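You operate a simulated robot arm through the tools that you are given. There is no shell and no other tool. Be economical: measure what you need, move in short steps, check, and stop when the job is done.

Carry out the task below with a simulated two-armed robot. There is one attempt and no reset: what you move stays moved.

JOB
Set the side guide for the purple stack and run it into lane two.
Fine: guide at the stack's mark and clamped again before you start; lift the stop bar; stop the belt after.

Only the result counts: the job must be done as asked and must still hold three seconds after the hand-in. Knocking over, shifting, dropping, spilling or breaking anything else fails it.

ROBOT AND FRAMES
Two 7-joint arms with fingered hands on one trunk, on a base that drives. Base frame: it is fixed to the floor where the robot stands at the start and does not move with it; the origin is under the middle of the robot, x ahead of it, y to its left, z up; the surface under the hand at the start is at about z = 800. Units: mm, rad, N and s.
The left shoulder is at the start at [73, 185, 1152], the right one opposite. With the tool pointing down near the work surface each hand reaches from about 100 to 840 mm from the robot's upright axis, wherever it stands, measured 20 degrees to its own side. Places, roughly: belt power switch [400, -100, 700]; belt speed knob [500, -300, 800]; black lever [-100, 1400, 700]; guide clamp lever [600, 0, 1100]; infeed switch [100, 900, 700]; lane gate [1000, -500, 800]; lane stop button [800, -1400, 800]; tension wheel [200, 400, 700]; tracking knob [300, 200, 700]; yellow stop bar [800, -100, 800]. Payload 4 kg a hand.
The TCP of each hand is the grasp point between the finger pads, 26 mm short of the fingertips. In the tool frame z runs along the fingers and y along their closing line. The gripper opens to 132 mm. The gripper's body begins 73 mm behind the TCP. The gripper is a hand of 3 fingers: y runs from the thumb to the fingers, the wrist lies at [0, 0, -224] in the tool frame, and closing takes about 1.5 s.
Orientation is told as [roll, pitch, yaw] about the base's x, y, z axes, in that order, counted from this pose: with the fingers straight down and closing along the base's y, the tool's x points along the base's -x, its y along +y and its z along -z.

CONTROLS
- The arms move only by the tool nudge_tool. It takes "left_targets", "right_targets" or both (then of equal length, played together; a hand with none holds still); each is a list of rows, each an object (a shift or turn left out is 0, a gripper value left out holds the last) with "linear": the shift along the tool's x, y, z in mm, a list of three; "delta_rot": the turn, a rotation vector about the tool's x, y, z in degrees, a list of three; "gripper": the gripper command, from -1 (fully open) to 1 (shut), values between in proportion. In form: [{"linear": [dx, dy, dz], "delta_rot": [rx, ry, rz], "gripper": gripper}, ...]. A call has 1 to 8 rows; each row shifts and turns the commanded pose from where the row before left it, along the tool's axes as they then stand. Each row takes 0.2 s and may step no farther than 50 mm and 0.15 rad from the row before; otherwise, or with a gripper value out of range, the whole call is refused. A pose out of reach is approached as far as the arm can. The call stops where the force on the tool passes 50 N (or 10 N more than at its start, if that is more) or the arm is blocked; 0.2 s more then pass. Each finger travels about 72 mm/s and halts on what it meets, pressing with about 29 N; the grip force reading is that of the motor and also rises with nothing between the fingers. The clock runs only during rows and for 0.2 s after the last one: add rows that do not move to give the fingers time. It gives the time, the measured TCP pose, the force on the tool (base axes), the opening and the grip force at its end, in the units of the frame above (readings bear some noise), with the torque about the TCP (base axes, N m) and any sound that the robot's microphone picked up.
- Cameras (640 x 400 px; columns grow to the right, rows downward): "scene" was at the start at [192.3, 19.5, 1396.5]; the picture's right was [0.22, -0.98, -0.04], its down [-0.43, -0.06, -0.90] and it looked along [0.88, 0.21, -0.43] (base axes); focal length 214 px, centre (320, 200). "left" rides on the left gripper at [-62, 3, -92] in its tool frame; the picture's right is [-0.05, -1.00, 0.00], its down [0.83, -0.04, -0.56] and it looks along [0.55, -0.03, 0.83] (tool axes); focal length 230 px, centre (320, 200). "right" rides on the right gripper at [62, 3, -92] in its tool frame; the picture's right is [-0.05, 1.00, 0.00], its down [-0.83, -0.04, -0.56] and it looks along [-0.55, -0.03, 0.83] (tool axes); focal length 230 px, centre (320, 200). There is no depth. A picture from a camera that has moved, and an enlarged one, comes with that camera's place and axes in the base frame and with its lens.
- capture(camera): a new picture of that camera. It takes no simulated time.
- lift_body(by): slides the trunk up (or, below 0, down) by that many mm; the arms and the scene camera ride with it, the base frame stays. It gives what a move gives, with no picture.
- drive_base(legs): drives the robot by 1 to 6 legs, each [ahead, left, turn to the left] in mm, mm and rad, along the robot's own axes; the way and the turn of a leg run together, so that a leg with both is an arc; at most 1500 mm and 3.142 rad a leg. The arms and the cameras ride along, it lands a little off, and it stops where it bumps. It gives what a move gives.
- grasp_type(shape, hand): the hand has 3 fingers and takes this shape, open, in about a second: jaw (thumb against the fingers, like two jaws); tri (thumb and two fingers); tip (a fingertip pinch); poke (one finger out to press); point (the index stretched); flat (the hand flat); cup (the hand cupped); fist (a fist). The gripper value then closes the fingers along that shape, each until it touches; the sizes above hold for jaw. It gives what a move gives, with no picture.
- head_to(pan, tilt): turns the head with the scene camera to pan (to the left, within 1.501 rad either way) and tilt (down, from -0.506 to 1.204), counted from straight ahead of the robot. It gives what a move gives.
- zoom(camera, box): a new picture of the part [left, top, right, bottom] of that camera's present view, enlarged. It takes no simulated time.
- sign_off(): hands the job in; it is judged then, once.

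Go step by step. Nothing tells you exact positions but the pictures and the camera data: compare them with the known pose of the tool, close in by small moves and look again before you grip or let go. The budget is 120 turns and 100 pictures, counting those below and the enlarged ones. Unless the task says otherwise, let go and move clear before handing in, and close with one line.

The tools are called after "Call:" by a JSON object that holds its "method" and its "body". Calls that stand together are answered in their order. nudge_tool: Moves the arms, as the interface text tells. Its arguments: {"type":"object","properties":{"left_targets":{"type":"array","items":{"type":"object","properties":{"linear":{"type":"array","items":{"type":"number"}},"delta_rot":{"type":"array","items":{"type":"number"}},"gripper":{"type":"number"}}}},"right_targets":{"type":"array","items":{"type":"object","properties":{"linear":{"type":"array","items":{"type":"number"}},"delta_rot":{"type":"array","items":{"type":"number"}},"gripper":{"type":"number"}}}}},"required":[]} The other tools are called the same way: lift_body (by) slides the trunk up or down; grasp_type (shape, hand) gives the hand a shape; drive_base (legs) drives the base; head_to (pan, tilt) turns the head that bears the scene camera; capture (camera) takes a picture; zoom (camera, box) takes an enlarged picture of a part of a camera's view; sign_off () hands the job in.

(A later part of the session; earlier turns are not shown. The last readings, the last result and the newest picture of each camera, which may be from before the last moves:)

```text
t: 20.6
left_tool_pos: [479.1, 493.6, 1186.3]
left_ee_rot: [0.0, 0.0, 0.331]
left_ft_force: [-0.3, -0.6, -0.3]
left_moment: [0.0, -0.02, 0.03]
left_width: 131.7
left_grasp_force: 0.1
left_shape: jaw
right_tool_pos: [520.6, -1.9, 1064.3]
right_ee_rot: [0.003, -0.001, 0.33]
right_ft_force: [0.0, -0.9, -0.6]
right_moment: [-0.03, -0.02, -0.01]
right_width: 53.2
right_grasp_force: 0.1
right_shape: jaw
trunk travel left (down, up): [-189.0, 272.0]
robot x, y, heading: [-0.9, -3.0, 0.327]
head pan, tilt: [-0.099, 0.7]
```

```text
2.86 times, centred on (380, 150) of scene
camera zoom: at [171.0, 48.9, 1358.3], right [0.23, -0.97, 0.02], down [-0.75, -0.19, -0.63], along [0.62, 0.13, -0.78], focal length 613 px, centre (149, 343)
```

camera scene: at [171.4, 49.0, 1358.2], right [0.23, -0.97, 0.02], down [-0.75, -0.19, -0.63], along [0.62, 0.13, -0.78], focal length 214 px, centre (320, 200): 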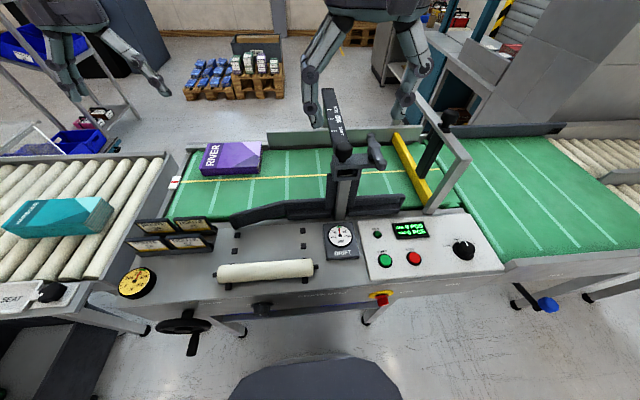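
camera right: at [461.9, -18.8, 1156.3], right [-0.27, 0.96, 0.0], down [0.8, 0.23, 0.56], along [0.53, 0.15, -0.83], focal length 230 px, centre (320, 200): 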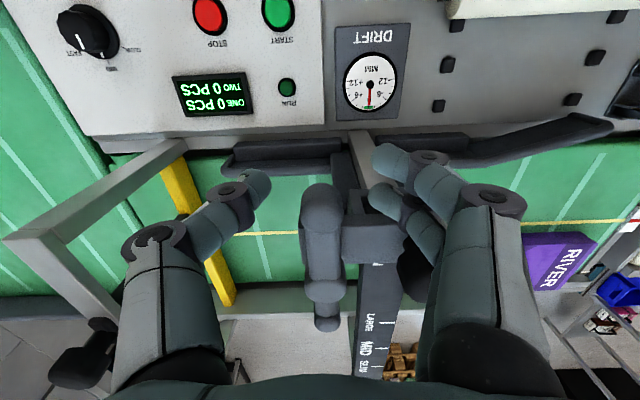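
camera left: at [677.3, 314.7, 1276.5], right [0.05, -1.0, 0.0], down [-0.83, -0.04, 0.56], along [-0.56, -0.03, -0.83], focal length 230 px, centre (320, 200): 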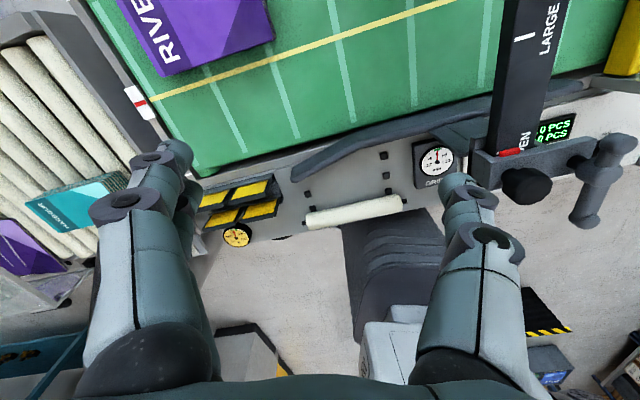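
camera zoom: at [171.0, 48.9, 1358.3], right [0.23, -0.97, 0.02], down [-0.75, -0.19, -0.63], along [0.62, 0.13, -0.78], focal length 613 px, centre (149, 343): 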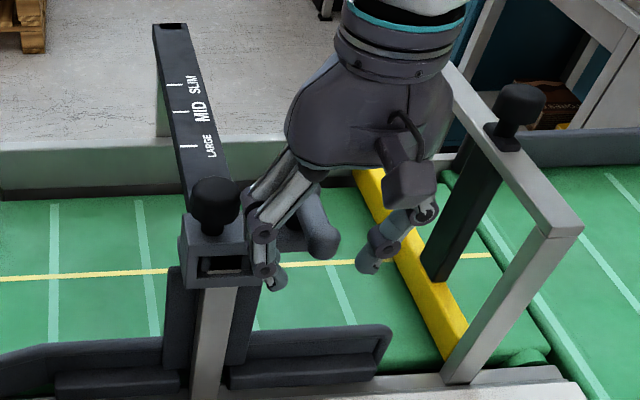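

The fingers straddle the lever end at its height. I'll push it counter-clockwise in small arc steps and watch the force.

Call:
{"method": "nudge_tool", "body": {"right_targets": [{"linear": [0, -8, 0]}, {"linear": [0, -6, 0]}, {"linear": [-0.6, -8.8, 0], "delta_rot": [0, 0, -8]}, {"linear": [-0.6, -8.8, 0], "delta_rot": [0, 0, -8]}, {}]}}

Call:
{"method": "capture", "body": {"camera": "right"}}

```text
t: 21.9
left_tool_pos: [479.5, 494.7, 1185.0]
left_ee_rot: [0.001, 0.0, 0.329]
left_ft_force: [0.5, 0.2, -0.4]
left_moment: [-0.01, 0.01, 0.02]
left_width: 131.9
left_grasp_force: 0.2
left_shape: jaw
right_tool_pos: [534.5, -32.1, 1061.5]
right_ee_rot: [0.001, 0.0, 0.609]
right_ft_force: [0.3, 2.3, -1.1]
right_moment: [-0.03, 0.02, -0.02]
right_width: 54.4
right_grasp_force: 0.1
right_shape: jaw
trunk travel left (down, up): [-189.0, 272.0]
robot x, y, heading: [-1.7, -1.4, 0.334]
head pan, tilt: [-0.099, 0.7]
```

```text
57 pictures are left
camera right: at [483.3, -63.2, 1154.8], right [-0.53, 0.85, 0.0], down [0.71, 0.44, 0.56], along [0.47, 0.29, -0.83], focal length 230 px, centre (320, 200)
```

right: 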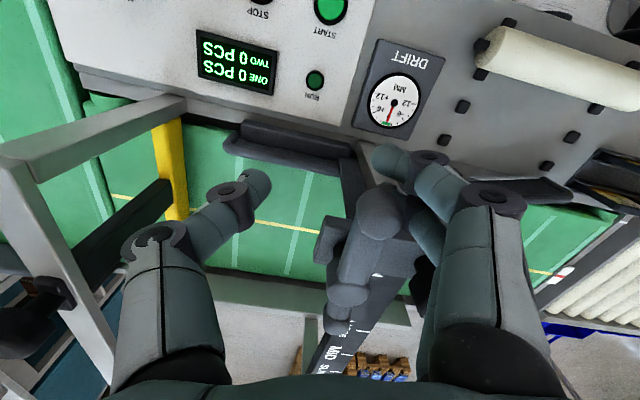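

The finger has just met the lever, with about 2 N of force. I'll continue the arc.

Call:
{"method": "nudge_tool", "body": {"right_targets": [{"linear": [-0.6, -8.8, 0], "delta_rot": [0, 0, -8]}, {"linear": [-0.6, -8.8, 0], "delta_rot": [0, 0, -8]}, {"linear": [-0.6, -8.8, 0], "delta_rot": [0, 0, -8]}, {}]}}

Call:
{"method": "capture", "body": {"camera": "right"}}

```text
t: 22.9
left_tool_pos: [478.4, 494.1, 1184.9]
left_ee_rot: [0.001, 0.0, 0.329]
left_ft_force: [0.4, 0.4, -0.2]
left_moment: [0.01, -0.02, -0.04]
left_width: 131.8
left_grasp_force: 0.1
left_shape: jaw
right_tool_pos: [555.0, -50.9, 1063.7]
right_ee_rot: [0.0, 0.001, 1.028]
right_ft_force: [0.2, 2.4, 0.0]
right_moment: [0.0, -0.03, -0.04]
right_width: 54.2
right_grasp_force: 0.0
right_shape: jaw
trunk travel left (down, up): [-189.0, 272.0]
robot x, y, heading: [2.9, 1.0, 0.328]
head pan, tilt: [-0.099, 0.7]
```

```text
56 pictures are left
camera right: at [520.4, -100.2, 1155.1], right [-0.83, 0.56, 0.0], down [0.47, 0.69, 0.56], along [0.31, 0.46, -0.83], focal length 230 px, centre (320, 200)
```

right: 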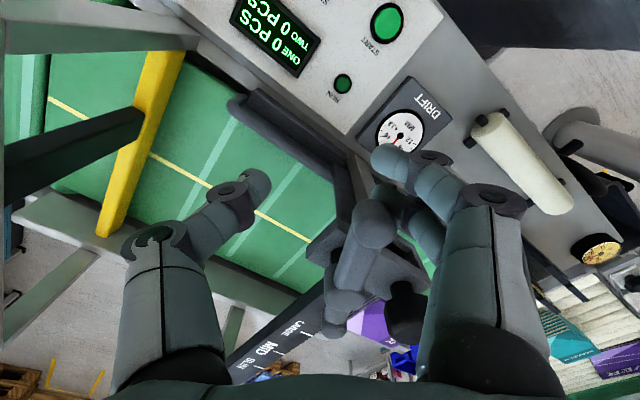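

The lever follows with very light force. I'll keep going around the arc.

Call:
{"method": "nudge_tool", "body": {"right_targets": [{"linear": [-0.6, -8.8, 0], "delta_rot": [0, 0, -8]}, {"linear": [-0.6, -8.8, 0], "delta_rot": [0, 0, -8]}, {"linear": [-0.6, -8.8, 0], "delta_rot": [0, 0, -8]}, {"linear": [-0.6, -8.8, 0], "delta_rot": [0, 0, -8]}, {"linear": [-0.6, -8.8, 0], "delta_rot": [0, 0, -8]}, {}]}}

Call:
{"method": "capture", "body": {"camera": "right"}}

Call:
{"method": "zoom", "body": {"camera": "scene", "box": [280, 80, 480, 220]}}

```text
t: 24.2
left_tool_pos: [478.7, 494.2, 1183.3]
left_ee_rot: [0.0, -0.001, 0.33]
left_ft_force: [-0.3, 0.2, 0.3]
left_moment: [0.03, 0.0, 0.0]
left_width: 132.3
left_grasp_force: 0.0
left_shape: jaw
right_tool_pos: [596.4, -58.7, 1062.0]
right_ee_rot: [-0.002, -0.002, 1.73]
right_ft_force: [-0.2, 0.5, 0.4]
right_moment: [0.01, 0.02, -0.01]
right_width: 53.5
right_grasp_force: 0.2
right_shape: jaw
trunk travel left (down, up): [-189.0, 272.0]
robot x, y, heading: [1.1, 1.7, 0.328]
head pan, tilt: [-0.099, 0.7]
```

```text
55 pictures are left
camera right: at [603.6, -119.3, 1154.8], right [-0.99, -0.1, 0.0], down [-0.09, 0.83, 0.56], along [-0.06, 0.55, -0.83], focal length 230 px, centre (320, 200)
```

right: 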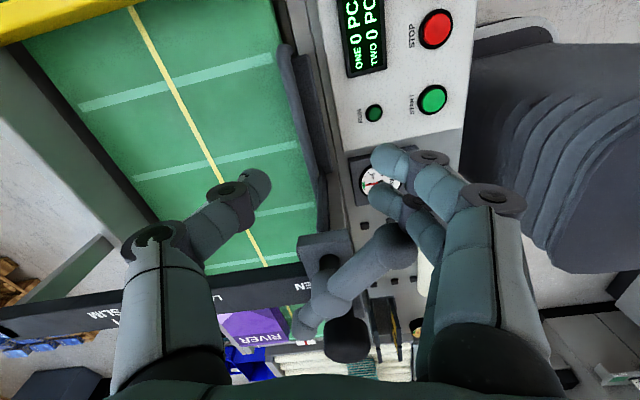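

```text
2.86 times, centred on (380, 150) of scene
camera zoom: at [171.2, 48.9, 1358.2], right [0.23, -0.97, 0.02], down [-0.75, -0.19, -0.63], along [0.62, 0.13, -0.78], focal length 613 px, centre (149, 343)
```

zoom: 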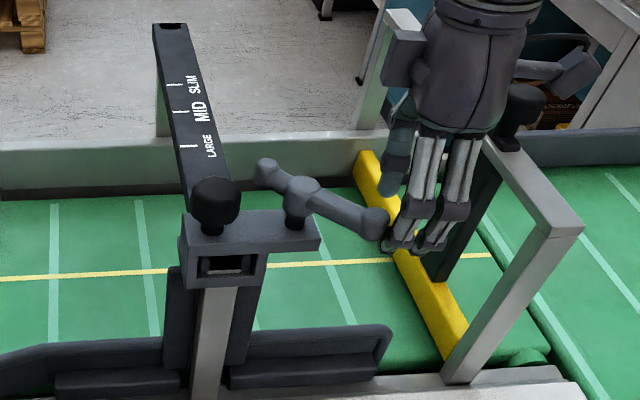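

The lever has turned about 45-50°. I'll push its end straight forward to complete the swing, watching for the end stop.

Call:
{"method": "nudge_tool", "body": {"right_targets": [{"linear": [0, -10, 0]}, {"linear": [0, -10, 0]}, {"linear": [0, -10, 0]}, {"linear": [0, -10, 0]}, {}]}}

Call:
{"method": "zoom", "body": {"camera": "scene", "box": [280, 80, 480, 220]}}

```text
t: 25.4
left_tool_pos: [480.0, 494.2, 1183.4]
left_ee_rot: [0.0, 0.002, 0.329]
left_ft_force: [0.5, 0.2, 0.2]
left_moment: [0.01, 0.01, -0.01]
left_width: 131.7
left_grasp_force: 0.0
left_shape: jaw
right_tool_pos: [637.4, -52.2, 1063.7]
right_ee_rot: [0.002, -0.002, 1.727]
right_ft_force: [0.1, 0.5, 0.4]
right_moment: [-0.02, 0.03, 0.01]
right_width: 53.4
right_grasp_force: 0.1
right_shape: jaw
trunk travel left (down, up): [-189.0, 272.0]
robot x, y, heading: [-1.2, -0.0, 0.325]
head pan, tilt: [-0.099, 0.7]
```

```text
2.86 times, centred on (380, 150) of scene
camera zoom: at [171.1, 49.1, 1358.2], right [0.23, -0.97, 0.02], down [-0.75, -0.19, -0.63], along [0.62, 0.13, -0.78], focal length 613 px, centre (149, 343)
```

zoom: 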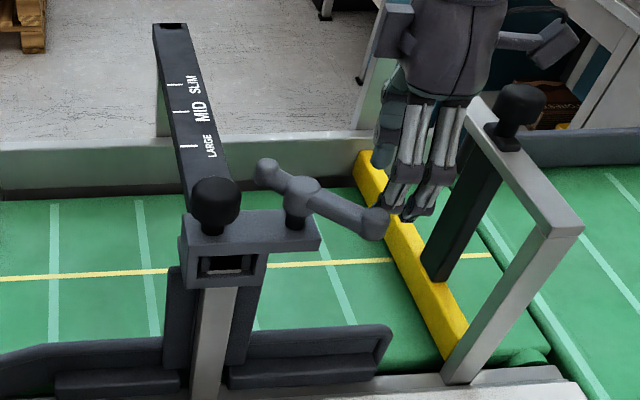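

The hand slid past the lever, which now stands at about 50°. I'll step back, re-engage the end from the near side, and push to find the stop.

Call:
{"method": "nudge_tool", "body": {"right_targets": [{"linear": [0, 25, 0]}, {"linear": [0, 25, 0]}, {"linear": [0, 26, 0]}, {"linear": [-12, 0, 0]}, {"linear": [-14, 0, 0]}, {}]}}

Call:
{"method": "capture", "body": {"camera": "right"}}

```text
t: 26.9
left_tool_pos: [478.6, 493.4, 1185.2]
left_ee_rot: [0.002, 0.002, 0.329]
left_ft_force: [0.0, 0.9, -0.3]
left_moment: [-0.02, 0.02, -0.02]
left_width: 131.8
left_grasp_force: 0.0
left_shape: jaw
right_tool_pos: [557.4, -40.0, 1062.8]
right_ee_rot: [0.0, 0.0, 1.724]
right_ft_force: [0.0, -0.5, 1.0]
right_moment: [0.02, 0.02, -0.06]
right_width: 53.3
right_grasp_force: 0.0
right_shape: jaw
trunk travel left (down, up): [-189.0, 272.0]
robot x, y, heading: [-3.1, 0.2, 0.326]
head pan, tilt: [-0.099, 0.7]
```

```text
52 pictures are left
camera right: at [564.0, -99.3, 1154.8], right [-0.99, -0.1, 0.0], down [-0.09, 0.83, 0.56], along [-0.06, 0.55, -0.83], focal length 230 px, centre (320, 200)
```

right: 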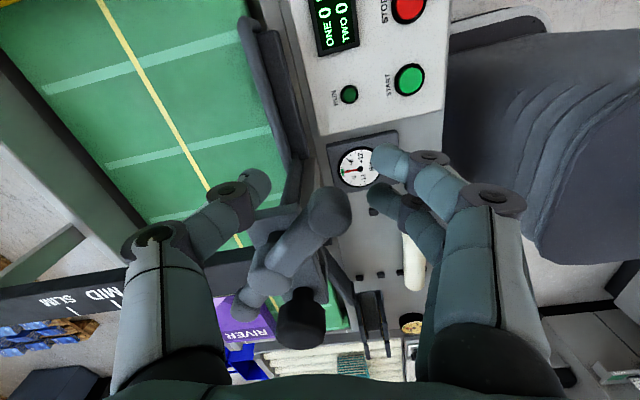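

The lever end sits between thumb and fingers. I'll push it onward along its tangent.

Call:
{"method": "nudge_tool", "body": {"right_targets": [{"linear": [0, -8, 0]}, {"linear": [0, -8, 0]}, {"linear": [3, -8, 0]}, {"linear": [3, -8, 0]}, {"linear": [2, -8, 0]}, {"linear": [1, -8, 0]}, {}]}}

Call:
{"method": "capture", "body": {"camera": "right"}}

Call:
{"method": "zoom", "body": {"camera": "scene", "box": [280, 80, 480, 220]}}

```text
t: 28.4
left_tool_pos: [479.1, 494.3, 1184.7]
left_ee_rot: [0.0, 0.001, 0.33]
left_ft_force: [-0.4, 0.6, 0.1]
left_moment: [0.0, 0.0, -0.04]
left_width: 131.6
left_grasp_force: 0.1
left_shape: jaw
right_tool_pos: [607.0, -41.2, 1064.4]
right_ee_rot: [-0.001, -0.002, 1.725]
right_ft_force: [-2.7, -2.0, -2.6]
right_moment: [-0.04, -0.05, 0.06]
right_width: 55.4
right_grasp_force: 0.0
right_shape: jaw
trunk travel left (down, up): [-189.0, 272.0]
robot x, y, heading: [-0.1, 3.3, 0.331]
head pan, tilt: [-0.099, 0.7]
```

```text
51 pictures are left
camera right: at [613.4, -100.4, 1155.5], right [-0.99, -0.1, 0.0], down [-0.08, 0.83, 0.56], along [-0.06, 0.55, -0.83], focal length 230 px, centre (320, 200)
```

right: 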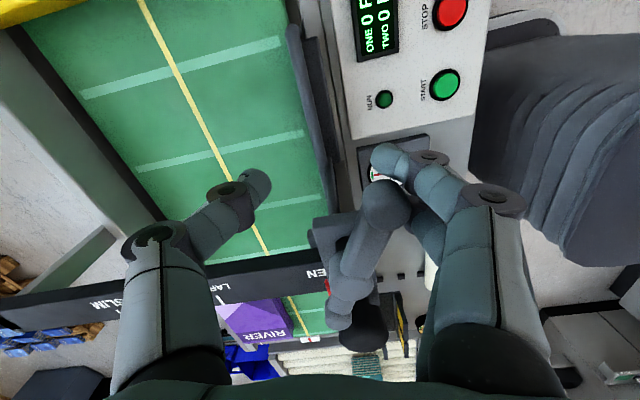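

```text
2.86 times, centred on (380, 150) of scene
camera zoom: at [171.0, 48.6, 1358.2], right [0.23, -0.97, 0.02], down [-0.75, -0.19, -0.63], along [0.62, 0.13, -0.78], focal length 613 px, centre (149, 343)
```

zoom: 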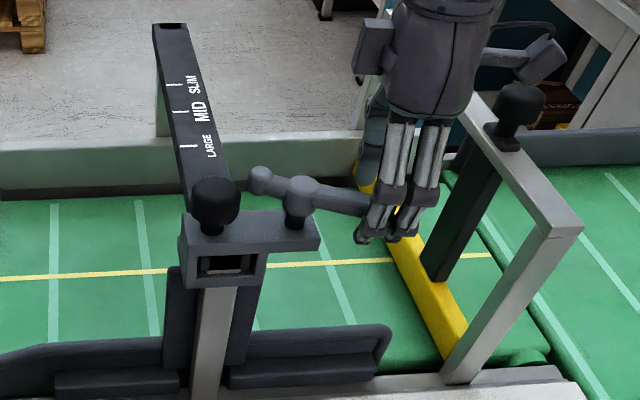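

The lever is at about 70°. I'll push a bit more.

Call:
{"method": "nudge_tool", "body": {"right_targets": [{"linear": [0, -8, 0]}, {"linear": [0, -8, 0]}, {"linear": [-1, -8, 0]}, {}]}}

Call:
{"method": "zoom", "body": {"camera": "scene", "box": [280, 80, 480, 220]}}

```text
t: 29.4
left_tool_pos: [479.8, 493.3, 1185.6]
left_ee_rot: [0.0, 0.0, 0.331]
left_ft_force: [-0.5, 0.1, 0.9]
left_moment: [0.0, 0.01, 0.0]
left_width: 132.2
left_grasp_force: 0.0
left_shape: jaw
right_tool_pos: [631.7, -37.1, 1063.7]
right_ee_rot: [-0.001, -0.001, 1.723]
right_ft_force: [-0.5, -3.4, -2.1]
right_moment: [-0.08, -0.11, 0.19]
right_width: 54.8
right_grasp_force: 0.1
right_shape: jaw
trunk travel left (down, up): [-189.0, 272.0]
robot x, y, heading: [-1.1, -0.7, 0.332]
head pan, tilt: [-0.099, 0.7]
```

```text
2.86 times, centred on (380, 150) of scene
camera zoom: at [171.4, 48.3, 1358.2], right [0.23, -0.97, 0.02], down [-0.75, -0.19, -0.63], along [0.62, 0.13, -0.78], focal length 613 px, centre (149, 343)
```

zoom: 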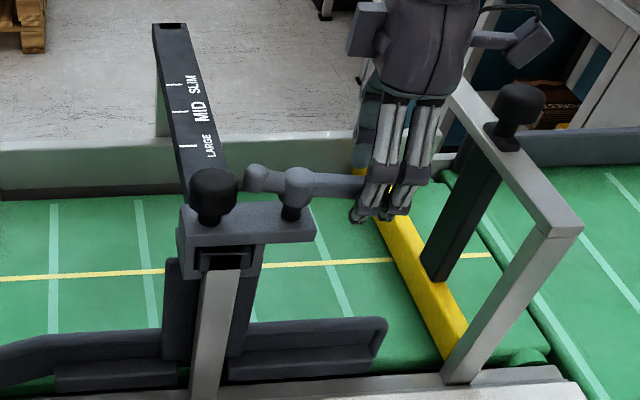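

The carriage has begun to move, so the clamp is loose and the lever is at its open stop. Next I'll grip the T-bar on its boss, so I can slide the carriage both ways and clamp with a pure twist. I'll raise the hand first and move above the boss.

Call:
{"method": "nudge_tool", "body": {"right_targets": [{"linear": [0, 8, 0]}, {"linear": [0, 0, -45]}, {"linear": [0, 0, -45], "gripper": 0.0}, {"linear": [-30, 5, 0]}, {"linear": [-32, 5, 0], "delta_rot": [0, 0, -5]}, {}]}}

Call:
{"method": "capture", "body": {"camera": "right"}}

Call:
{"method": "zoom", "body": {"camera": "scene", "box": [280, 80, 480, 220]}}

```text
t: 30.9
left_tool_pos: [478.8, 492.7, 1186.3]
left_ee_rot: [-0.001, 0.001, 0.33]
left_ft_force: [0.3, 0.1, 0.2]
left_moment: [-0.01, 0.0, -0.02]
left_width: 132.0
left_grasp_force: 0.1
left_shape: jaw
right_tool_pos: [601.0, 22.8, 1152.6]
right_ee_rot: [-0.002, -0.003, 1.812]
right_ft_force: [0.0, 0.6, 0.2]
right_moment: [0.02, 0.01, -0.01]
right_width: 65.1
right_grasp_force: 0.1
right_shape: jaw
trunk travel left (down, up): [-189.0, 272.0]
robot x, y, heading: [-0.7, 1.7, 0.331]
head pan, tilt: [-0.099, 0.7]
```

```text
48 pictures are left
camera right: at [614.3, -37.0, 1244.9], right [-0.98, -0.19, 0.0], down [-0.16, 0.82, 0.56], along [-0.1, 0.55, -0.83], focal length 230 px, centre (320, 200)
```

right: 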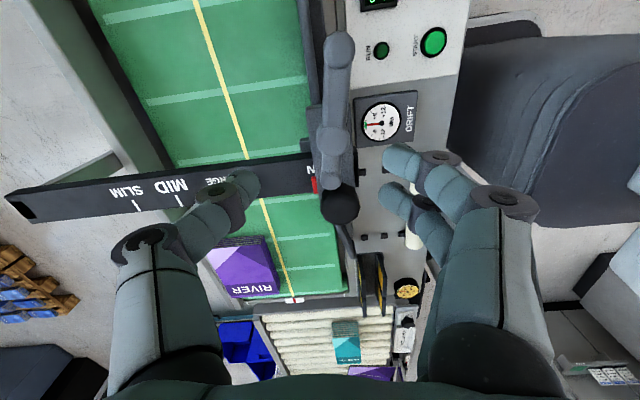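

```text
2.86 times, centred on (380, 150) of scene
camera zoom: at [170.8, 48.2, 1358.4], right [0.23, -0.97, 0.02], down [-0.75, -0.19, -0.63], along [0.62, 0.13, -0.78], focal length 613 px, centre (149, 343)
```

zoom: 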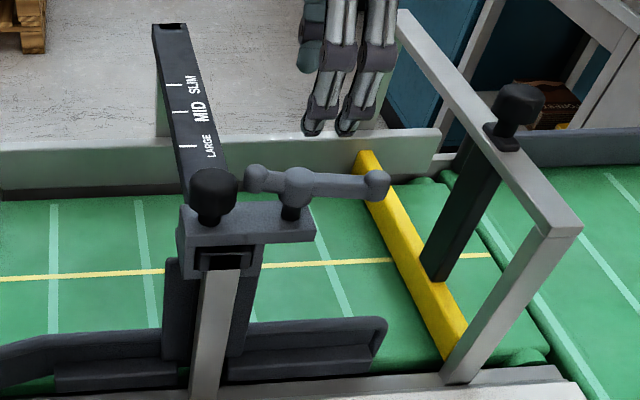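

The lever is at 90° with its boss at about (591, 24, 1062), and the closing line is already perpendicular to the bar. I'll shift slightly onto the long arm beside the boss and descend.

Call:
{"method": "nudge_tool", "body": {"right_targets": [{"linear": [9, 9, 20]}, {"linear": [0, 0, 30]}, {"linear": [0, 0, 30]}, {"linear": [0, 0, 6]}, {}]}}

Call:
{"method": "capture", "body": {"camera": "right"}}

Call:
{"method": "zoom", "body": {"camera": "scene", "box": [280, 80, 480, 220]}}

```text
t: 32.0
left_tool_pos: [479.5, 494.2, 1184.3]
left_ee_rot: [0.0, 0.0, 0.329]
left_ft_force: [0.4, 0.4, -0.4]
left_moment: [0.0, -0.05, 0.0]
left_width: 131.7
left_grasp_force: 0.0
left_shape: jaw
right_tool_pos: [597.7, 14.2, 1066.1]
right_ee_rot: [0.0, -0.001, 1.812]
right_ft_force: [-0.4, -0.4, -0.3]
right_moment: [-0.02, 0.0, 0.02]
right_width: 65.4
right_grasp_force: 0.1
right_shape: jaw
trunk travel left (down, up): [-189.0, 272.0]
robot x, y, heading: [-0.5, 2.9, 0.334]
head pan, tilt: [-0.099, 0.7]
```

```text
46 pictures are left
camera right: at [610.0, -47.0, 1158.3], right [-0.98, -0.19, 0.0], down [-0.16, 0.82, 0.56], along [-0.1, 0.55, -0.83], focal length 230 px, centre (320, 200)
```

right: 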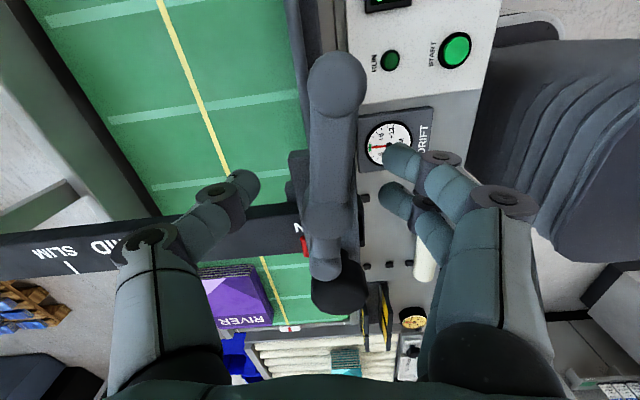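

```text
2.86 times, centred on (380, 150) of scene
camera zoom: at [171.5, 49.2, 1358.2], right [0.23, -0.97, 0.02], down [-0.75, -0.19, -0.63], along [0.62, 0.13, -0.78], focal length 613 px, centre (149, 343)
```

zoom: 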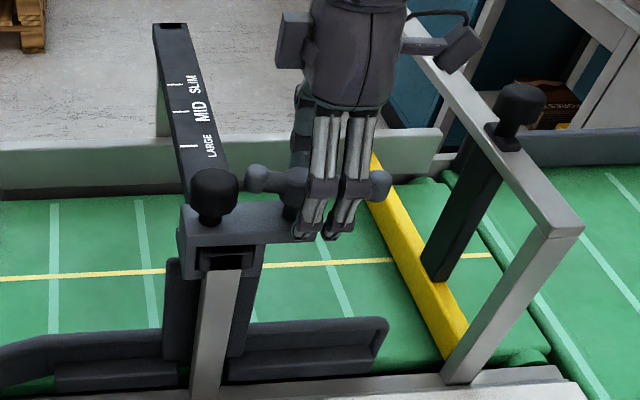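

The fingers sit on either side of the bar just beside the boss. I'll close the grip.

Call:
{"method": "nudge_tool", "body": {"right_targets": [{"gripper": 0.5}, {}, {"gripper": 1.0}, {}, {}]}}

Call:
{"method": "capture", "body": {"camera": "right"}}

```text
t: 33.2
left_tool_pos: [480.2, 494.1, 1184.2]
left_ee_rot: [0.001, 0.0, 0.331]
left_ft_force: [-0.1, -0.2, 0.9]
left_moment: [-0.01, -0.02, 0.0]
left_width: 131.8
left_grasp_force: 0.1
left_shape: jaw
right_tool_pos: [598.1, 12.5, 1065.5]
right_ee_rot: [0.002, -0.001, 1.811]
right_ft_force: [-0.9, -1.5, -8.6]
right_moment: [0.01, -0.18, -0.1]
right_width: 13.1
right_grasp_force: 29.1
right_shape: jaw
trunk travel left (down, up): [-189.0, 272.0]
robot x, y, heading: [-0.5, -1.8, 0.323]
head pan, tilt: [-0.099, 0.7]
```

```text
44 pictures are left
camera right: at [610.6, -47.7, 1157.2], right [-0.98, -0.19, 0.0], down [-0.16, 0.82, 0.56], along [-0.11, 0.55, -0.83], focal length 230 px, centre (320, 200)
```

right: 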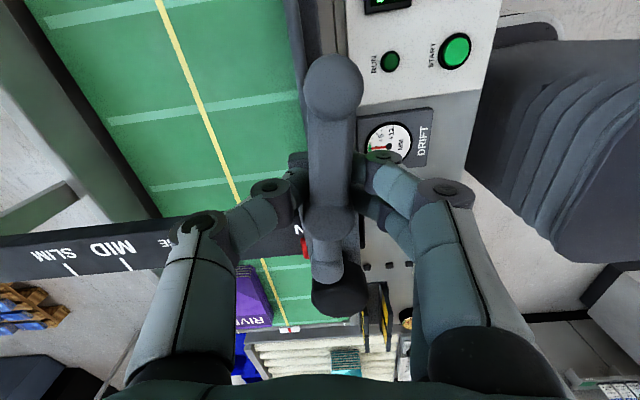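

The grip width is 13 mm with a downward force, so the pads are pinching below the bar's middle. I'll loosen, raise 9 mm and regrip.

Call:
{"method": "nudge_tool", "body": {"right_targets": [{"gripper": 0.4}, {}, {"linear": [0, 0, -9]}, {"gripper": 1.0}, {}, {}, {}]}}

```text
t: 34.9
left_tool_pos: [479.1, 495.2, 1185.1]
left_ee_rot: [-0.001, 0.0, 0.331]
left_ft_force: [0.5, 0.6, 0.1]
left_moment: [0.02, -0.01, -0.02]
left_width: 132.2
left_grasp_force: 0.1
left_shape: jaw
right_tool_pos: [597.4, 11.9, 1075.6]
right_ee_rot: [0.001, -0.002, 1.812]
right_ft_force: [-0.6, -1.9, -1.8]
right_moment: [-0.05, 0.06, -0.11]
right_width: 17.0
right_grasp_force: 29.6
right_shape: jaw
trunk travel left (down, up): [-189.0, 272.0]
robot x, y, heading: [-1.7, -0.6, 0.329]
head pan, tilt: [-0.099, 0.7]
```

The grip is now firm at 17 mm. I'll slide the carriage about 120 mm toward MID and check the pointer.

Call:
{"method": "nudge_tool", "body": {"right_targets": [{"linear": [-1.8, -19.9, 0]}, {"linear": [-1.8, -19.9, 0]}, {"linear": [-1.8, -19.9, 0]}, {"linear": [-1.8, -19.9, 0]}, {"linear": [-1.8, -19.9, 0]}, {"linear": [-1.8, -19.9, 0]}, {}]}}

Call:
{"method": "capture", "body": {"camera": "right"}}

Call:
{"method": "zoom", "body": {"camera": "scene", "box": [280, 60, 480, 200]}}

```text
t: 36.5
left_tool_pos: [478.0, 492.2, 1186.2]
left_ee_rot: [0.003, 0.0, 0.33]
left_ft_force: [0.2, 0.1, 0.4]
left_moment: [0.01, -0.01, -0.02]
left_width: 131.9
left_grasp_force: 0.1
left_shape: jaw
right_tool_pos: [669.0, 36.1, 1075.8]
right_ee_rot: [-0.005, -0.003, 1.82]
right_ft_force: [7.5, -13.2, 9.4]
right_moment: [-0.21, -0.12, -0.04]
right_width: 17.0
right_grasp_force: 29.2
right_shape: jaw
right hand out of reach, approached as far as the arm can: row 4, 5, 6
trunk travel left (down, up): [-189.0, 272.0]
robot x, y, heading: [-0.1, -2.0, 0.332]
head pan, tilt: [-0.099, 0.7]
```

```text
43 pictures are left
camera right: at [681.1, -23.6, 1167.3], right [-0.98, -0.19, 0.0], down [-0.16, 0.81, 0.56], along [-0.1, 0.55, -0.83], focal length 230 px, centre (320, 200)
```

right: 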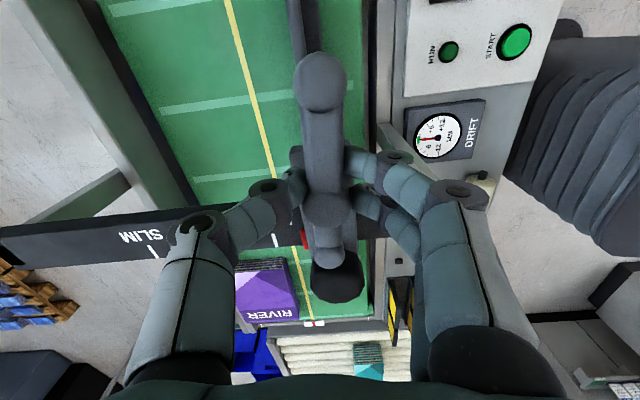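

```text
2.86 times, centred on (380, 130) of scene
camera zoom: at [171.5, 46.7, 1358.3], right [0.23, -0.97, 0.02], down [-0.75, -0.19, -0.63], along [0.62, 0.13, -0.78], focal length 613 px, centre (149, 400)
```

zoom: 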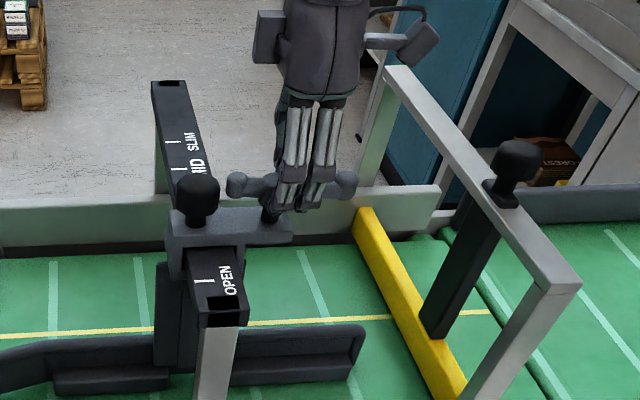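

The arm reached its limit with the pointer about 25 mm short of LARGE, so MID is about 88 mm further. I'll check whether the base has room to drive closer.

Call:
{"method": "head_to", "body": {"pan": 0.0, "tilt": 1.2}}

Call:
{"method": "capture", "body": {"camera": "scene"}}

Call:
{"method": "capture", "body": {"camera": "left"}}

```text
t: 37.4
left_tool_pos: [480.0, 491.9, 1186.1]
left_ee_rot: [0.002, 0.001, 0.331]
left_ft_force: [0.2, 0.1, -0.3]
left_moment: [0.02, 0.02, 0.02]
left_width: 132.2
left_grasp_force: 0.0
left_shape: jaw
right_tool_pos: [669.2, 36.5, 1074.7]
right_ee_rot: [-0.004, -0.003, 1.819]
right_ft_force: [8.7, -15.5, 10.5]
right_moment: [-0.28, -0.12, -0.04]
right_width: 17.1
right_grasp_force: 29.0
right_shape: jaw
trunk travel left (down, up): [-189.0, 272.0]
robot x, y, heading: [1.5, 3.0, 0.327]
head pan, tilt: [0.0, 1.201]
```

```text
41 pictures are left
camera scene: at [135.9, 42.9, 1328.4], right [0.32, -0.95, 0.0], down [-0.93, -0.32, -0.18], along [0.17, 0.06, -0.98], focal length 214 px, centre (320, 200)
```

scene: 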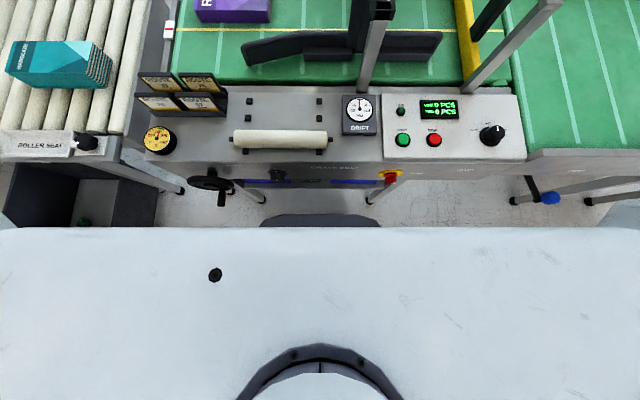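

```text
40 pictures are left
camera left: at [538.2, 514.3, 1278.1], right [0.37, -0.93, 0.0], down [-0.77, -0.31, 0.55], along [-0.52, -0.2, -0.83], focal length 230 px, centre (320, 200)
```

left: 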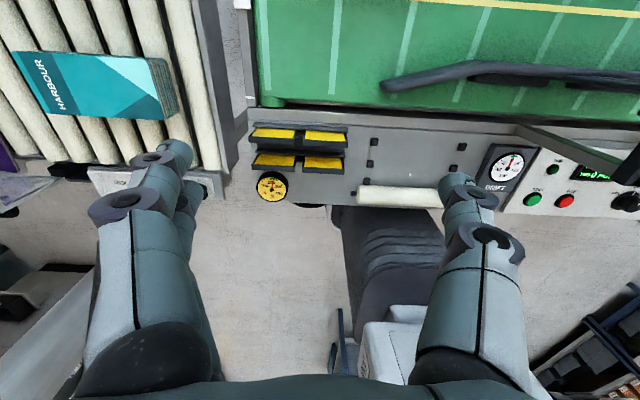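

The arm is limited by its posture, not by distance, and the base has little room ahead. Raising the trunk puts the shoulder above the work, so I'll let go, lift the trunk and come back down.

Call:
{"method": "nudge_tool", "body": {"right_targets": [{"gripper": 0.0}, {}, {}]}}

Call:
{"method": "lift_body", "body": {"by": 230}}

Call:
{"method": "nudge_tool", "body": {"right_targets": [{"linear": [0, 0, 40]}, {"linear": [0, 0, 40]}, {"linear": [0, 0, 40]}]}}

Call:
{"method": "capture", "body": {"camera": "right"}}

```text
t: 38.2
left_tool_pos: [479.1, 493.4, 1185.6]
left_ee_rot: [-0.001, -0.001, 0.33]
left_ft_force: [0.7, 0.0, -0.8]
left_moment: [0.02, 0.02, 0.0]
left_width: 132.2
left_grasp_force: 0.2
left_shape: jaw
right_tool_pos: [668.0, 37.6, 1074.6]
right_ee_rot: [-0.003, -0.002, 1.823]
right_ft_force: [0.2, 0.0, 0.0]
right_moment: [0.01, -0.03, 0.0]
right_width: 65.5
right_grasp_force: 0.1
right_shape: jaw
trunk travel left (down, up): [-189.0, 272.0]
robot x, y, heading: [-1.6, 0.5, 0.329]
head pan, tilt: [0.0, 1.201]
```

```text
t: 40.6
left_tool_pos: [479.3, 494.0, 1416.2]
left_ee_rot: [-0.001, -0.001, 0.329]
left_ft_force: [-1.1, -0.7, -0.4]
left_moment: [-0.02, 0.01, -0.02]
left_width: 131.9
left_grasp_force: 0.0
left_shape: jaw
right_tool_pos: [615.2, 19.1, 1424.4]
right_ee_rot: [-0.18, -0.017, 1.81]
right_ft_force: [0.5, -0.1, -0.4]
right_moment: [0.0, 0.03, -0.04]
right_width: 65.2
right_grasp_force: 0.0
right_shape: jaw
trunk travel left (down, up): [-419.0, 42.0]
robot x, y, heading: [-4.1, -0.7, 0.33]
head pan, tilt: [0.0, 1.201]
```

```text
t: 41.4
left_tool_pos: [480.8, 494.1, 1414.8]
left_ee_rot: [0.0, 0.001, 0.331]
left_ft_force: [0.0, 0.6, -0.2]
left_moment: [-0.02, 0.02, 0.03]
left_width: 132.0
left_grasp_force: 0.0
left_shape: jaw
right_tool_pos: [636.5, 28.0, 1306.0]
right_ee_rot: [-0.182, -0.02, 1.81]
right_ft_force: [-0.1, 0.2, 0.1]
right_moment: [0.04, 0.02, 0.01]
right_width: 65.3
right_grasp_force: 0.0
right_shape: jaw
trunk travel left (down, up): [-419.0, 42.0]
robot x, y, heading: [2.1, -1.4, 0.331]
head pan, tilt: [0.0, 1.201]
```

```text
39 pictures are left
camera right: at [632.8, -37.2, 1395.3], right [-0.97, -0.18, -0.18], down [-0.25, 0.78, 0.57], along [0.04, 0.6, -0.8], focal length 230 px, centre (320, 200)
```

right: 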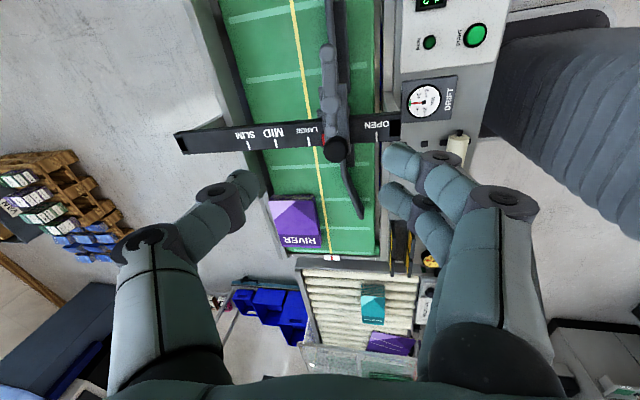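

The lift left the right hand tilted by about 10°. I'll level it.

Call:
{"method": "nudge_tool", "body": {"right_targets": [{"delta_rot": [-5.2, 0, 0]}, {"delta_rot": [-5.2, 0, 0]}, {"linear": [0, 0, 30]}, {"linear": [0, 0, 30]}, {}]}}

Call:
{"method": "capture", "body": {"camera": "right"}}

```text
t: 42.6
left_tool_pos: [479.2, 494.1, 1414.8]
left_ee_rot: [0.0, 0.001, 0.33]
left_ft_force: [0.3, 0.1, 0.3]
left_moment: [0.01, -0.01, -0.02]
left_width: 131.4
left_grasp_force: 0.0
left_shape: jaw
right_tool_pos: [624.7, 8.6, 1243.7]
right_ee_rot: [-0.002, -0.02, 1.809]
right_ft_force: [-0.1, -0.5, 0.9]
right_moment: [0.0, -0.01, 0.0]
right_width: 65.3
right_grasp_force: 0.1
right_shape: jaw
right hand out of reach, approached as far as the arm can: row 1, 2
trunk travel left (down, up): [-419.0, 42.0]
robot x, y, heading: [-0.4, -2.7, 0.329]
head pan, tilt: [0.0, 1.201]
```

```text
38 pictures are left
camera right: at [635.5, -52.6, 1335.6], right [-0.98, -0.19, 0.0], down [-0.15, 0.81, 0.57], along [-0.11, 0.56, -0.82], focal length 230 px, centre (320, 200)
```

right: 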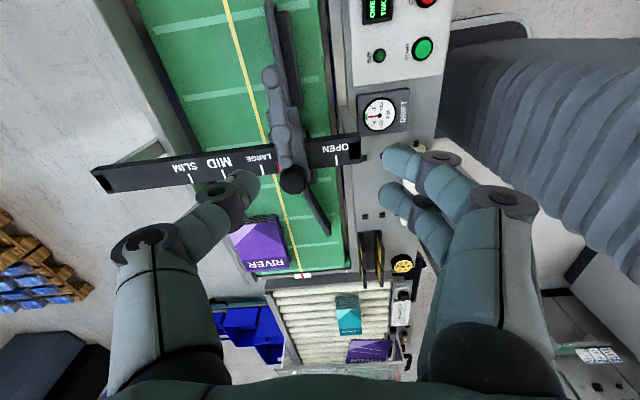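

The hand is level again. The boss is now at about (655, 49, 1068). I'll turn 5° to match the bar and move over it, then check partway down.

Call:
{"method": "nudge_tool", "body": {"right_targets": [{"delta_rot": [0, 0, -5]}, {"linear": [-8, -21, 35]}, {"linear": [-8, -21, 35]}, {"linear": [0, 0, 30]}, {}]}}

Call:
{"method": "capture", "body": {"camera": "right"}}

```text
t: 43.8
left_tool_pos: [479.3, 494.8, 1414.0]
left_ee_rot: [0.001, -0.002, 0.33]
left_ft_force: [0.5, -0.5, 0.2]
left_moment: [0.0, 0.02, 0.0]
left_width: 131.8
left_grasp_force: 0.1
left_shape: jaw
right_tool_pos: [621.3, -11.9, 1158.7]
right_ee_rot: [-0.002, -0.019, 1.9]
right_ft_force: [-0.5, 0.2, 0.0]
right_moment: [0.01, 0.01, 0.0]
right_width: 65.4
right_grasp_force: 0.2
right_shape: jaw
right hand out of reach, approached as far as the arm can: row 2, 3, 4
trunk travel left (down, up): [-419.0, 42.0]
robot x, y, heading: [-1.6, -0.8, 0.325]
head pan, tilt: [0.0, 1.201]
```

```text
37 pictures are left
camera right: at [639.6, -71.1, 1249.9], right [-0.96, -0.27, 0.0], down [-0.22, 0.79, 0.57], along [-0.15, 0.55, -0.82], focal length 230 px, centre (320, 200)
```

right: 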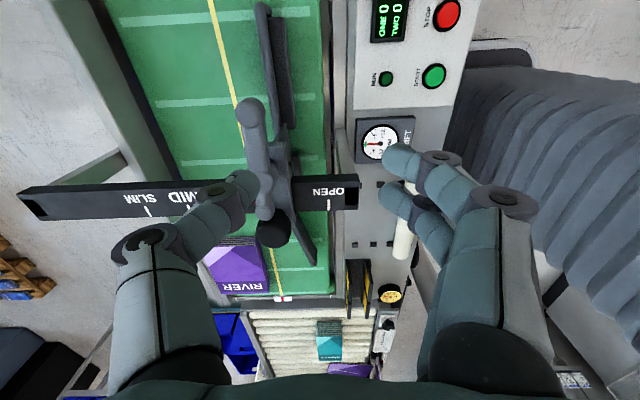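

This hand heading is awkward relative to the trunk. Turning the base another 0.5 rad to the left will bring the right shoulder closer and relax the wrist, so I'll raise the hand and turn.

Call:
{"method": "nudge_tool", "body": {"right_targets": [{"linear": [0, 0, -40]}, {"linear": [0, 0, -40]}, {"linear": [0, 0, -20]}, {}]}}

Call:
{"method": "drive_base", "body": {"legs": [[0, 0, 0.5]]}}

Call:
{"method": "head_to", "body": {"pan": -0.6, "tilt": 0.75}}

Call:
{"method": "capture", "body": {"camera": "scene"}}

```text
t: 44.8
left_tool_pos: [478.8, 494.4, 1415.7]
left_ee_rot: [0.001, 0.001, 0.331]
left_ft_force: [0.1, -0.3, 0.5]
left_moment: [0.02, -0.01, 0.01]
left_width: 132.0
left_grasp_force: 0.1
left_shape: jaw
right_tool_pos: [622.2, -11.1, 1260.2]
right_ee_rot: [-0.002, -0.019, 1.899]
right_ft_force: [-0.2, -0.2, 0.0]
right_moment: [0.0, 0.01, 0.02]
right_width: 65.7
right_grasp_force: 0.0
right_shape: jaw
trunk travel left (down, up): [-419.0, 42.0]
robot x, y, heading: [0.6, -2.4, 0.327]
head pan, tilt: [0.0, 1.201]
```

```text
t: 46.6
left_tool_pos: [187.2, 662.8, 1414.4]
left_ee_rot: [0.001, 0.002, 0.825]
left_ft_force: [0.1, 0.6, -0.1]
left_moment: [-0.01, 0.01, 0.01]
left_width: 131.8
left_grasp_force: 0.0
left_shape: jaw
right_tool_pos: [552.3, 285.5, 1258.6]
right_ee_rot: [-0.002, -0.02, 2.393]
right_ft_force: [0.0, 0.5, 0.2]
right_moment: [0.0, 0.0, 0.0]
right_width: 65.4
right_grasp_force: 0.1
right_shape: jaw
trunk travel left (down, up): [-419.0, 42.0]
robot x, y, heading: [-0.5, -0.9, 0.826]
head pan, tilt: [0.0, 1.201]
```

```text
t: 47.6
left_tool_pos: [186.0, 662.5, 1413.4]
left_ee_rot: [-0.002, -0.001, 0.826]
left_ft_force: [0.3, -0.3, -0.7]
left_moment: [0.0, 0.0, 0.0]
left_width: 132.0
left_grasp_force: 0.1
left_shape: jaw
right_tool_pos: [552.6, 285.2, 1259.7]
right_ee_rot: [-0.002, -0.017, 2.396]
right_ft_force: [-0.4, -1.0, -0.3]
right_moment: [0.0, -0.01, 0.01]
right_width: 65.4
right_grasp_force: 0.1
right_shape: jaw
trunk travel left (down, up): [-419.0, 42.0]
robot x, y, heading: [-0.0, 1.5, 0.828]
head pan, tilt: [-0.6, 0.75]
```

```text
36 pictures are left
camera scene: at [76.0, 12.8, 1613.2], right [0.23, -0.97, 0.0], down [-0.67, -0.16, -0.73], along [0.71, 0.16, -0.69], focal length 214 px, centre (320, 200)
```

scene: 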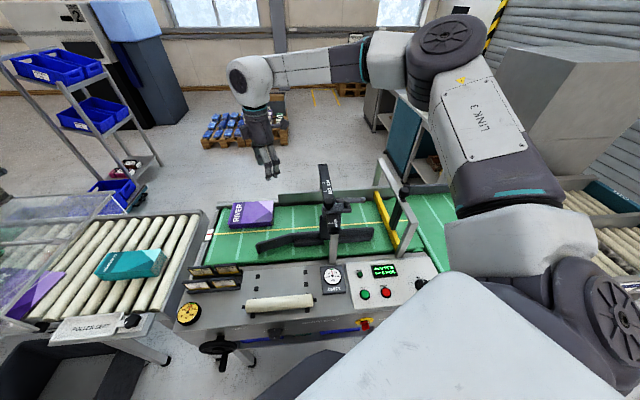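

The base turned with nothing touched. I'll turn the right hand back to the bar's heading and bring it over the boss.

Call:
{"method": "nudge_tool", "body": {"right_targets": [{"delta_rot": [0, 0, 7]}, {"delta_rot": [0, 0, 7]}, {"delta_rot": [0, 0, 7]}, {"delta_rot": [0, 0, 7]}, {}]}}

Call:
{"method": "nudge_tool", "body": {"right_targets": [{"linear": [44.8, -3.6, 0]}, {"linear": [44.8, -3.6, 0]}, {"linear": [44.8, -3.6, 0]}, {"linear": [44.8, -3.6, 0]}, {"linear": [44.8, -3.6, 10]}, {"linear": [44.8, -3.6, 20]}, {"linear": [0, 0, 40]}, {}]}}

Call:
{"method": "capture", "body": {"camera": "right"}}

```text
t: 48.8
left_tool_pos: [186.4, 663.2, 1414.3]
left_ee_rot: [0.002, -0.001, 0.825]
left_ft_force: [-0.2, 0.1, 0.2]
left_moment: [0.01, -0.04, -0.01]
left_width: 131.9
left_grasp_force: 0.0
left_shape: jaw
right_tool_pos: [551.8, 285.3, 1259.3]
right_ee_rot: [0.01, -0.016, 1.904]
right_ft_force: [-0.6, 0.2, 0.2]
right_moment: [-0.03, 0.01, 0.05]
right_width: 65.5
right_grasp_force: 0.0
right_shape: jaw
trunk travel left (down, up): [-419.0, 42.0]
robot x, y, heading: [-1.0, 0.3, 0.826]
head pan, tilt: [-0.6, 0.75]
```

```text
t: 50.6
left_tool_pos: [186.6, 663.1, 1414.9]
left_ee_rot: [0.0, 0.0, 0.824]
left_ft_force: [0.1, 0.9, -0.5]
left_moment: [-0.02, 0.02, -0.03]
left_width: 131.8
left_grasp_force: 0.0
left_shape: jaw
right_tool_pos: [660.7, 39.9, 1186.9]
right_ee_rot: [0.006, -0.018, 1.905]
right_ft_force: [-0.3, 1.2, -0.1]
right_moment: [0.03, 0.0, 0.0]
right_width: 65.2
right_grasp_force: 0.0
right_shape: jaw
trunk travel left (down, up): [-419.0, 42.0]
robot x, y, heading: [2.2, -1.3, 0.826]
head pan, tilt: [-0.6, 0.75]
```

```text
35 pictures are left
camera right: at [679.7, -18.7, 1277.6], right [-0.96, -0.28, 0.01], down [-0.23, 0.79, 0.57], along [-0.16, 0.55, -0.82], focal length 230 px, centre (320, 200)
```

right: 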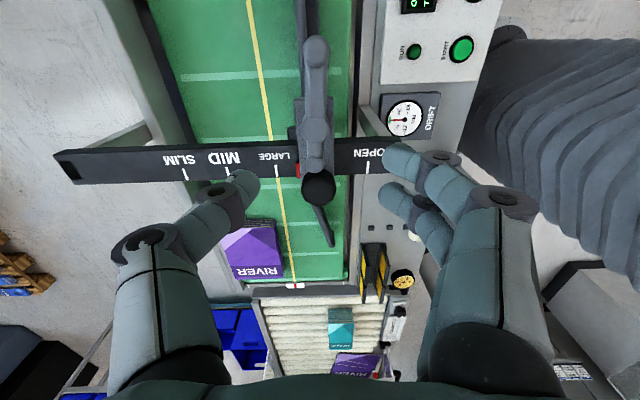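

Reach is fine now and the view is aligned: the pointer is about 90 mm before MID. I'll descend onto the bar and grip.

Call:
{"method": "nudge_tool", "body": {"right_targets": [{"linear": [-5, -3, 32]}, {"linear": [0, 0, 40]}, {"linear": [0, 0, 39]}, {}, {"gripper": 1.0}, {}, {}, {}]}}

Call:
{"method": "capture", "body": {"camera": "right"}}

```text
t: 52.4
left_tool_pos: [185.4, 662.0, 1414.5]
left_ee_rot: [0.001, 0.0, 0.824]
left_ft_force: [0.1, -0.5, -0.6]
left_moment: [0.0, 0.0, 0.0]
left_width: 131.9
left_grasp_force: 0.0
left_shape: jaw
right_tool_pos: [659.4, 46.8, 1073.5]
right_ee_rot: [0.008, -0.017, 1.905]
right_ft_force: [-0.8, 1.3, -2.9]
right_moment: [0.01, 0.05, -0.01]
right_width: 16.9
right_grasp_force: 29.0
right_shape: jaw
trunk travel left (down, up): [-419.0, 42.0]
robot x, y, heading: [0.5, -0.9, 0.832]
head pan, tilt: [-0.6, 0.75]
```

```text
34 pictures are left
camera right: at [678.2, -12.9, 1165.3], right [-0.96, -0.28, 0.01], down [-0.23, 0.79, 0.57], along [-0.17, 0.55, -0.82], focal length 230 px, centre (320, 200)
```

right: 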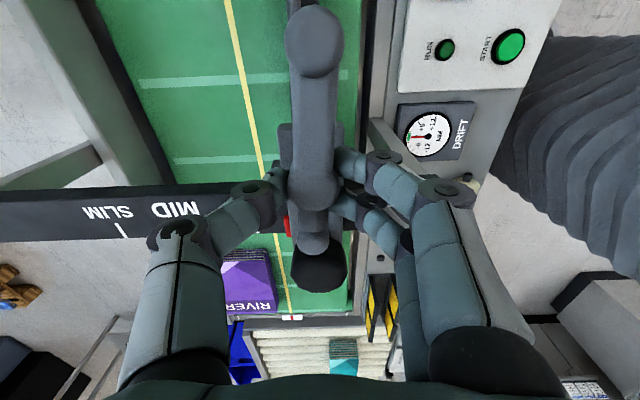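

The bar is gripped at 17 mm, and the conveyor's cross direction lies along the tool's -y. I'll slide 75 mm and check.

Call:
{"method": "nudge_tool", "body": {"right_targets": [{"linear": [0, -15, 0]}, {"linear": [0, -15, 0]}, {"linear": [0, -15, 0]}, {"linear": [0, -15, 0]}, {"linear": [0, -15, 0]}, {}, {}]}}

Call:
{"method": "capture", "body": {"camera": "right"}}

Call:
{"method": "zoom", "body": {"camera": "scene", "box": [290, 150, 400, 227]}}

```text
t: 54.0
left_tool_pos: [186.4, 661.4, 1416.2]
left_ee_rot: [0.002, 0.0, 0.825]
left_ft_force: [-0.3, 0.2, 0.0]
left_moment: [0.04, 0.02, 0.0]
left_width: 131.9
left_grasp_force: 0.0
left_shape: jaw
right_tool_pos: [732.0, 71.3, 1073.1]
right_ee_rot: [0.006, -0.02, 1.903]
right_ft_force: [5.4, -6.8, 6.1]
right_moment: [-0.15, -0.08, -0.01]
right_width: 16.1
right_grasp_force: 28.6
right_shape: jaw
trunk travel left (down, up): [-419.0, 42.0]
robot x, y, heading: [-2.3, 0.3, 0.824]
head pan, tilt: [-0.6, 0.75]
```

```text
33 pictures are left
camera right: at [751.0, 12.0, 1164.8], right [-0.96, -0.28, 0.01], down [-0.23, 0.79, 0.57], along [-0.16, 0.55, -0.82], focal length 230 px, centre (320, 200)
```

right: 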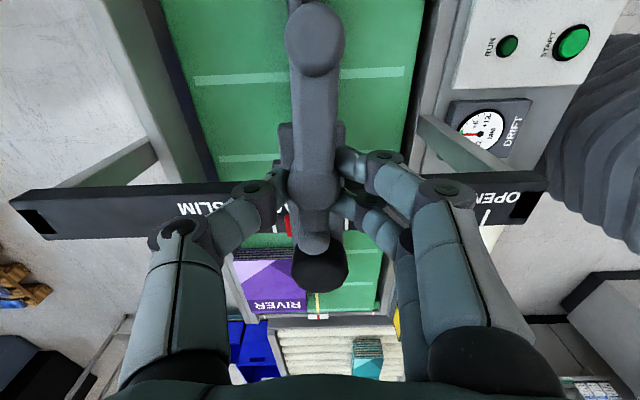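

```text
5.19 times, centred on (345, 188) of scene
camera zoom: at [76.5, 11.2, 1613.3], right [0.22, -0.97, 0.0], down [-0.67, -0.16, -0.73], along [0.71, 0.16, -0.69], focal length 1114 px, centre (190, 260)
```

zoom: 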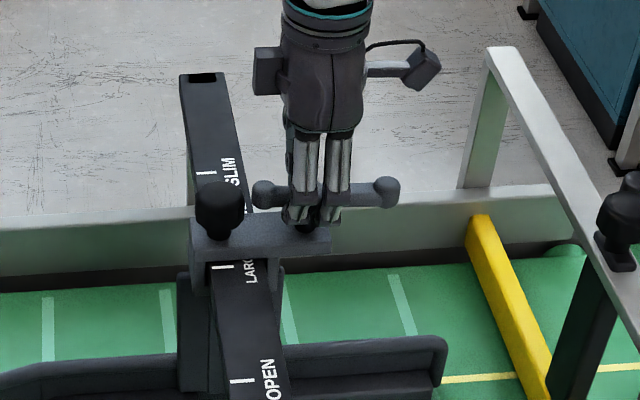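

MID is near the pointer but hidden in the wide view. I'll zoom in with the right camera.

Call:
{"method": "zoom", "body": {"camera": "right", "box": [220, 180, 340, 260]}}

```text
5.00 times, centred on (280, 220) of right
camera zoom: at [751.0, 12.0, 1164.8], right [-0.96, -0.28, 0.01], down [-0.23, 0.79, 0.57], along [-0.16, 0.55, -0.82], focal length 1150 px, centre (520, 100)
```

zoom: 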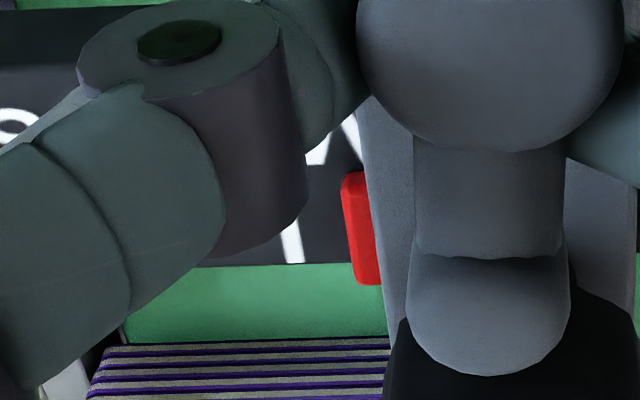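

The pointer is about 13 mm short of the MID line. I'll move 12 mm and check again.

Call:
{"method": "nudge_tool", "body": {"right_targets": [{"linear": [0, -6, 0]}, {"linear": [0, -6, 0]}, {}, {}]}}

Call:
{"method": "zoom", "body": {"camera": "right", "box": [220, 180, 340, 260]}}

```text
t: 55.0
left_tool_pos: [185.8, 660.2, 1416.8]
left_ee_rot: [0.001, -0.001, 0.826]
left_ft_force: [-1.1, -0.2, -0.4]
left_moment: [-0.01, 0.0, 0.01]
left_width: 132.2
left_grasp_force: 0.1
left_shape: jaw
right_tool_pos: [741.9, 75.1, 1073.2]
right_ee_rot: [0.004, -0.018, 1.906]
right_ft_force: [3.8, -10.7, 8.4]
right_moment: [-0.24, -0.04, -0.04]
right_width: 16.6
right_grasp_force: 29.0
right_shape: jaw
trunk travel left (down, up): [-419.0, 42.0]
robot x, y, heading: [2.5, 2.7, 0.827]
head pan, tilt: [-0.6, 0.75]
```

```text
5.00 times, centred on (280, 220) of right
camera zoom: at [760.7, 15.5, 1164.6], right [-0.96, -0.28, 0.01], down [-0.23, 0.79, 0.57], along [-0.16, 0.55, -0.82], focal length 1150 px, centre (520, 100)
```

zoom: 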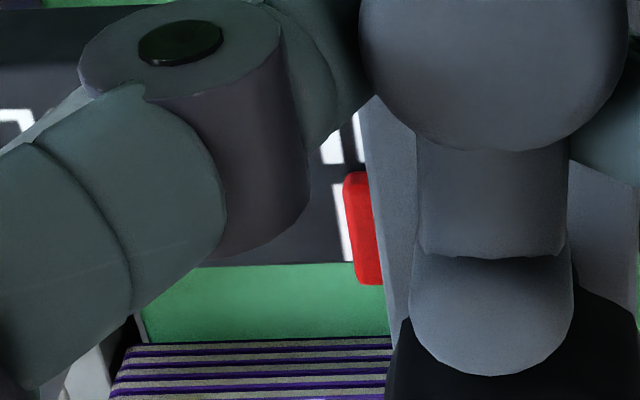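

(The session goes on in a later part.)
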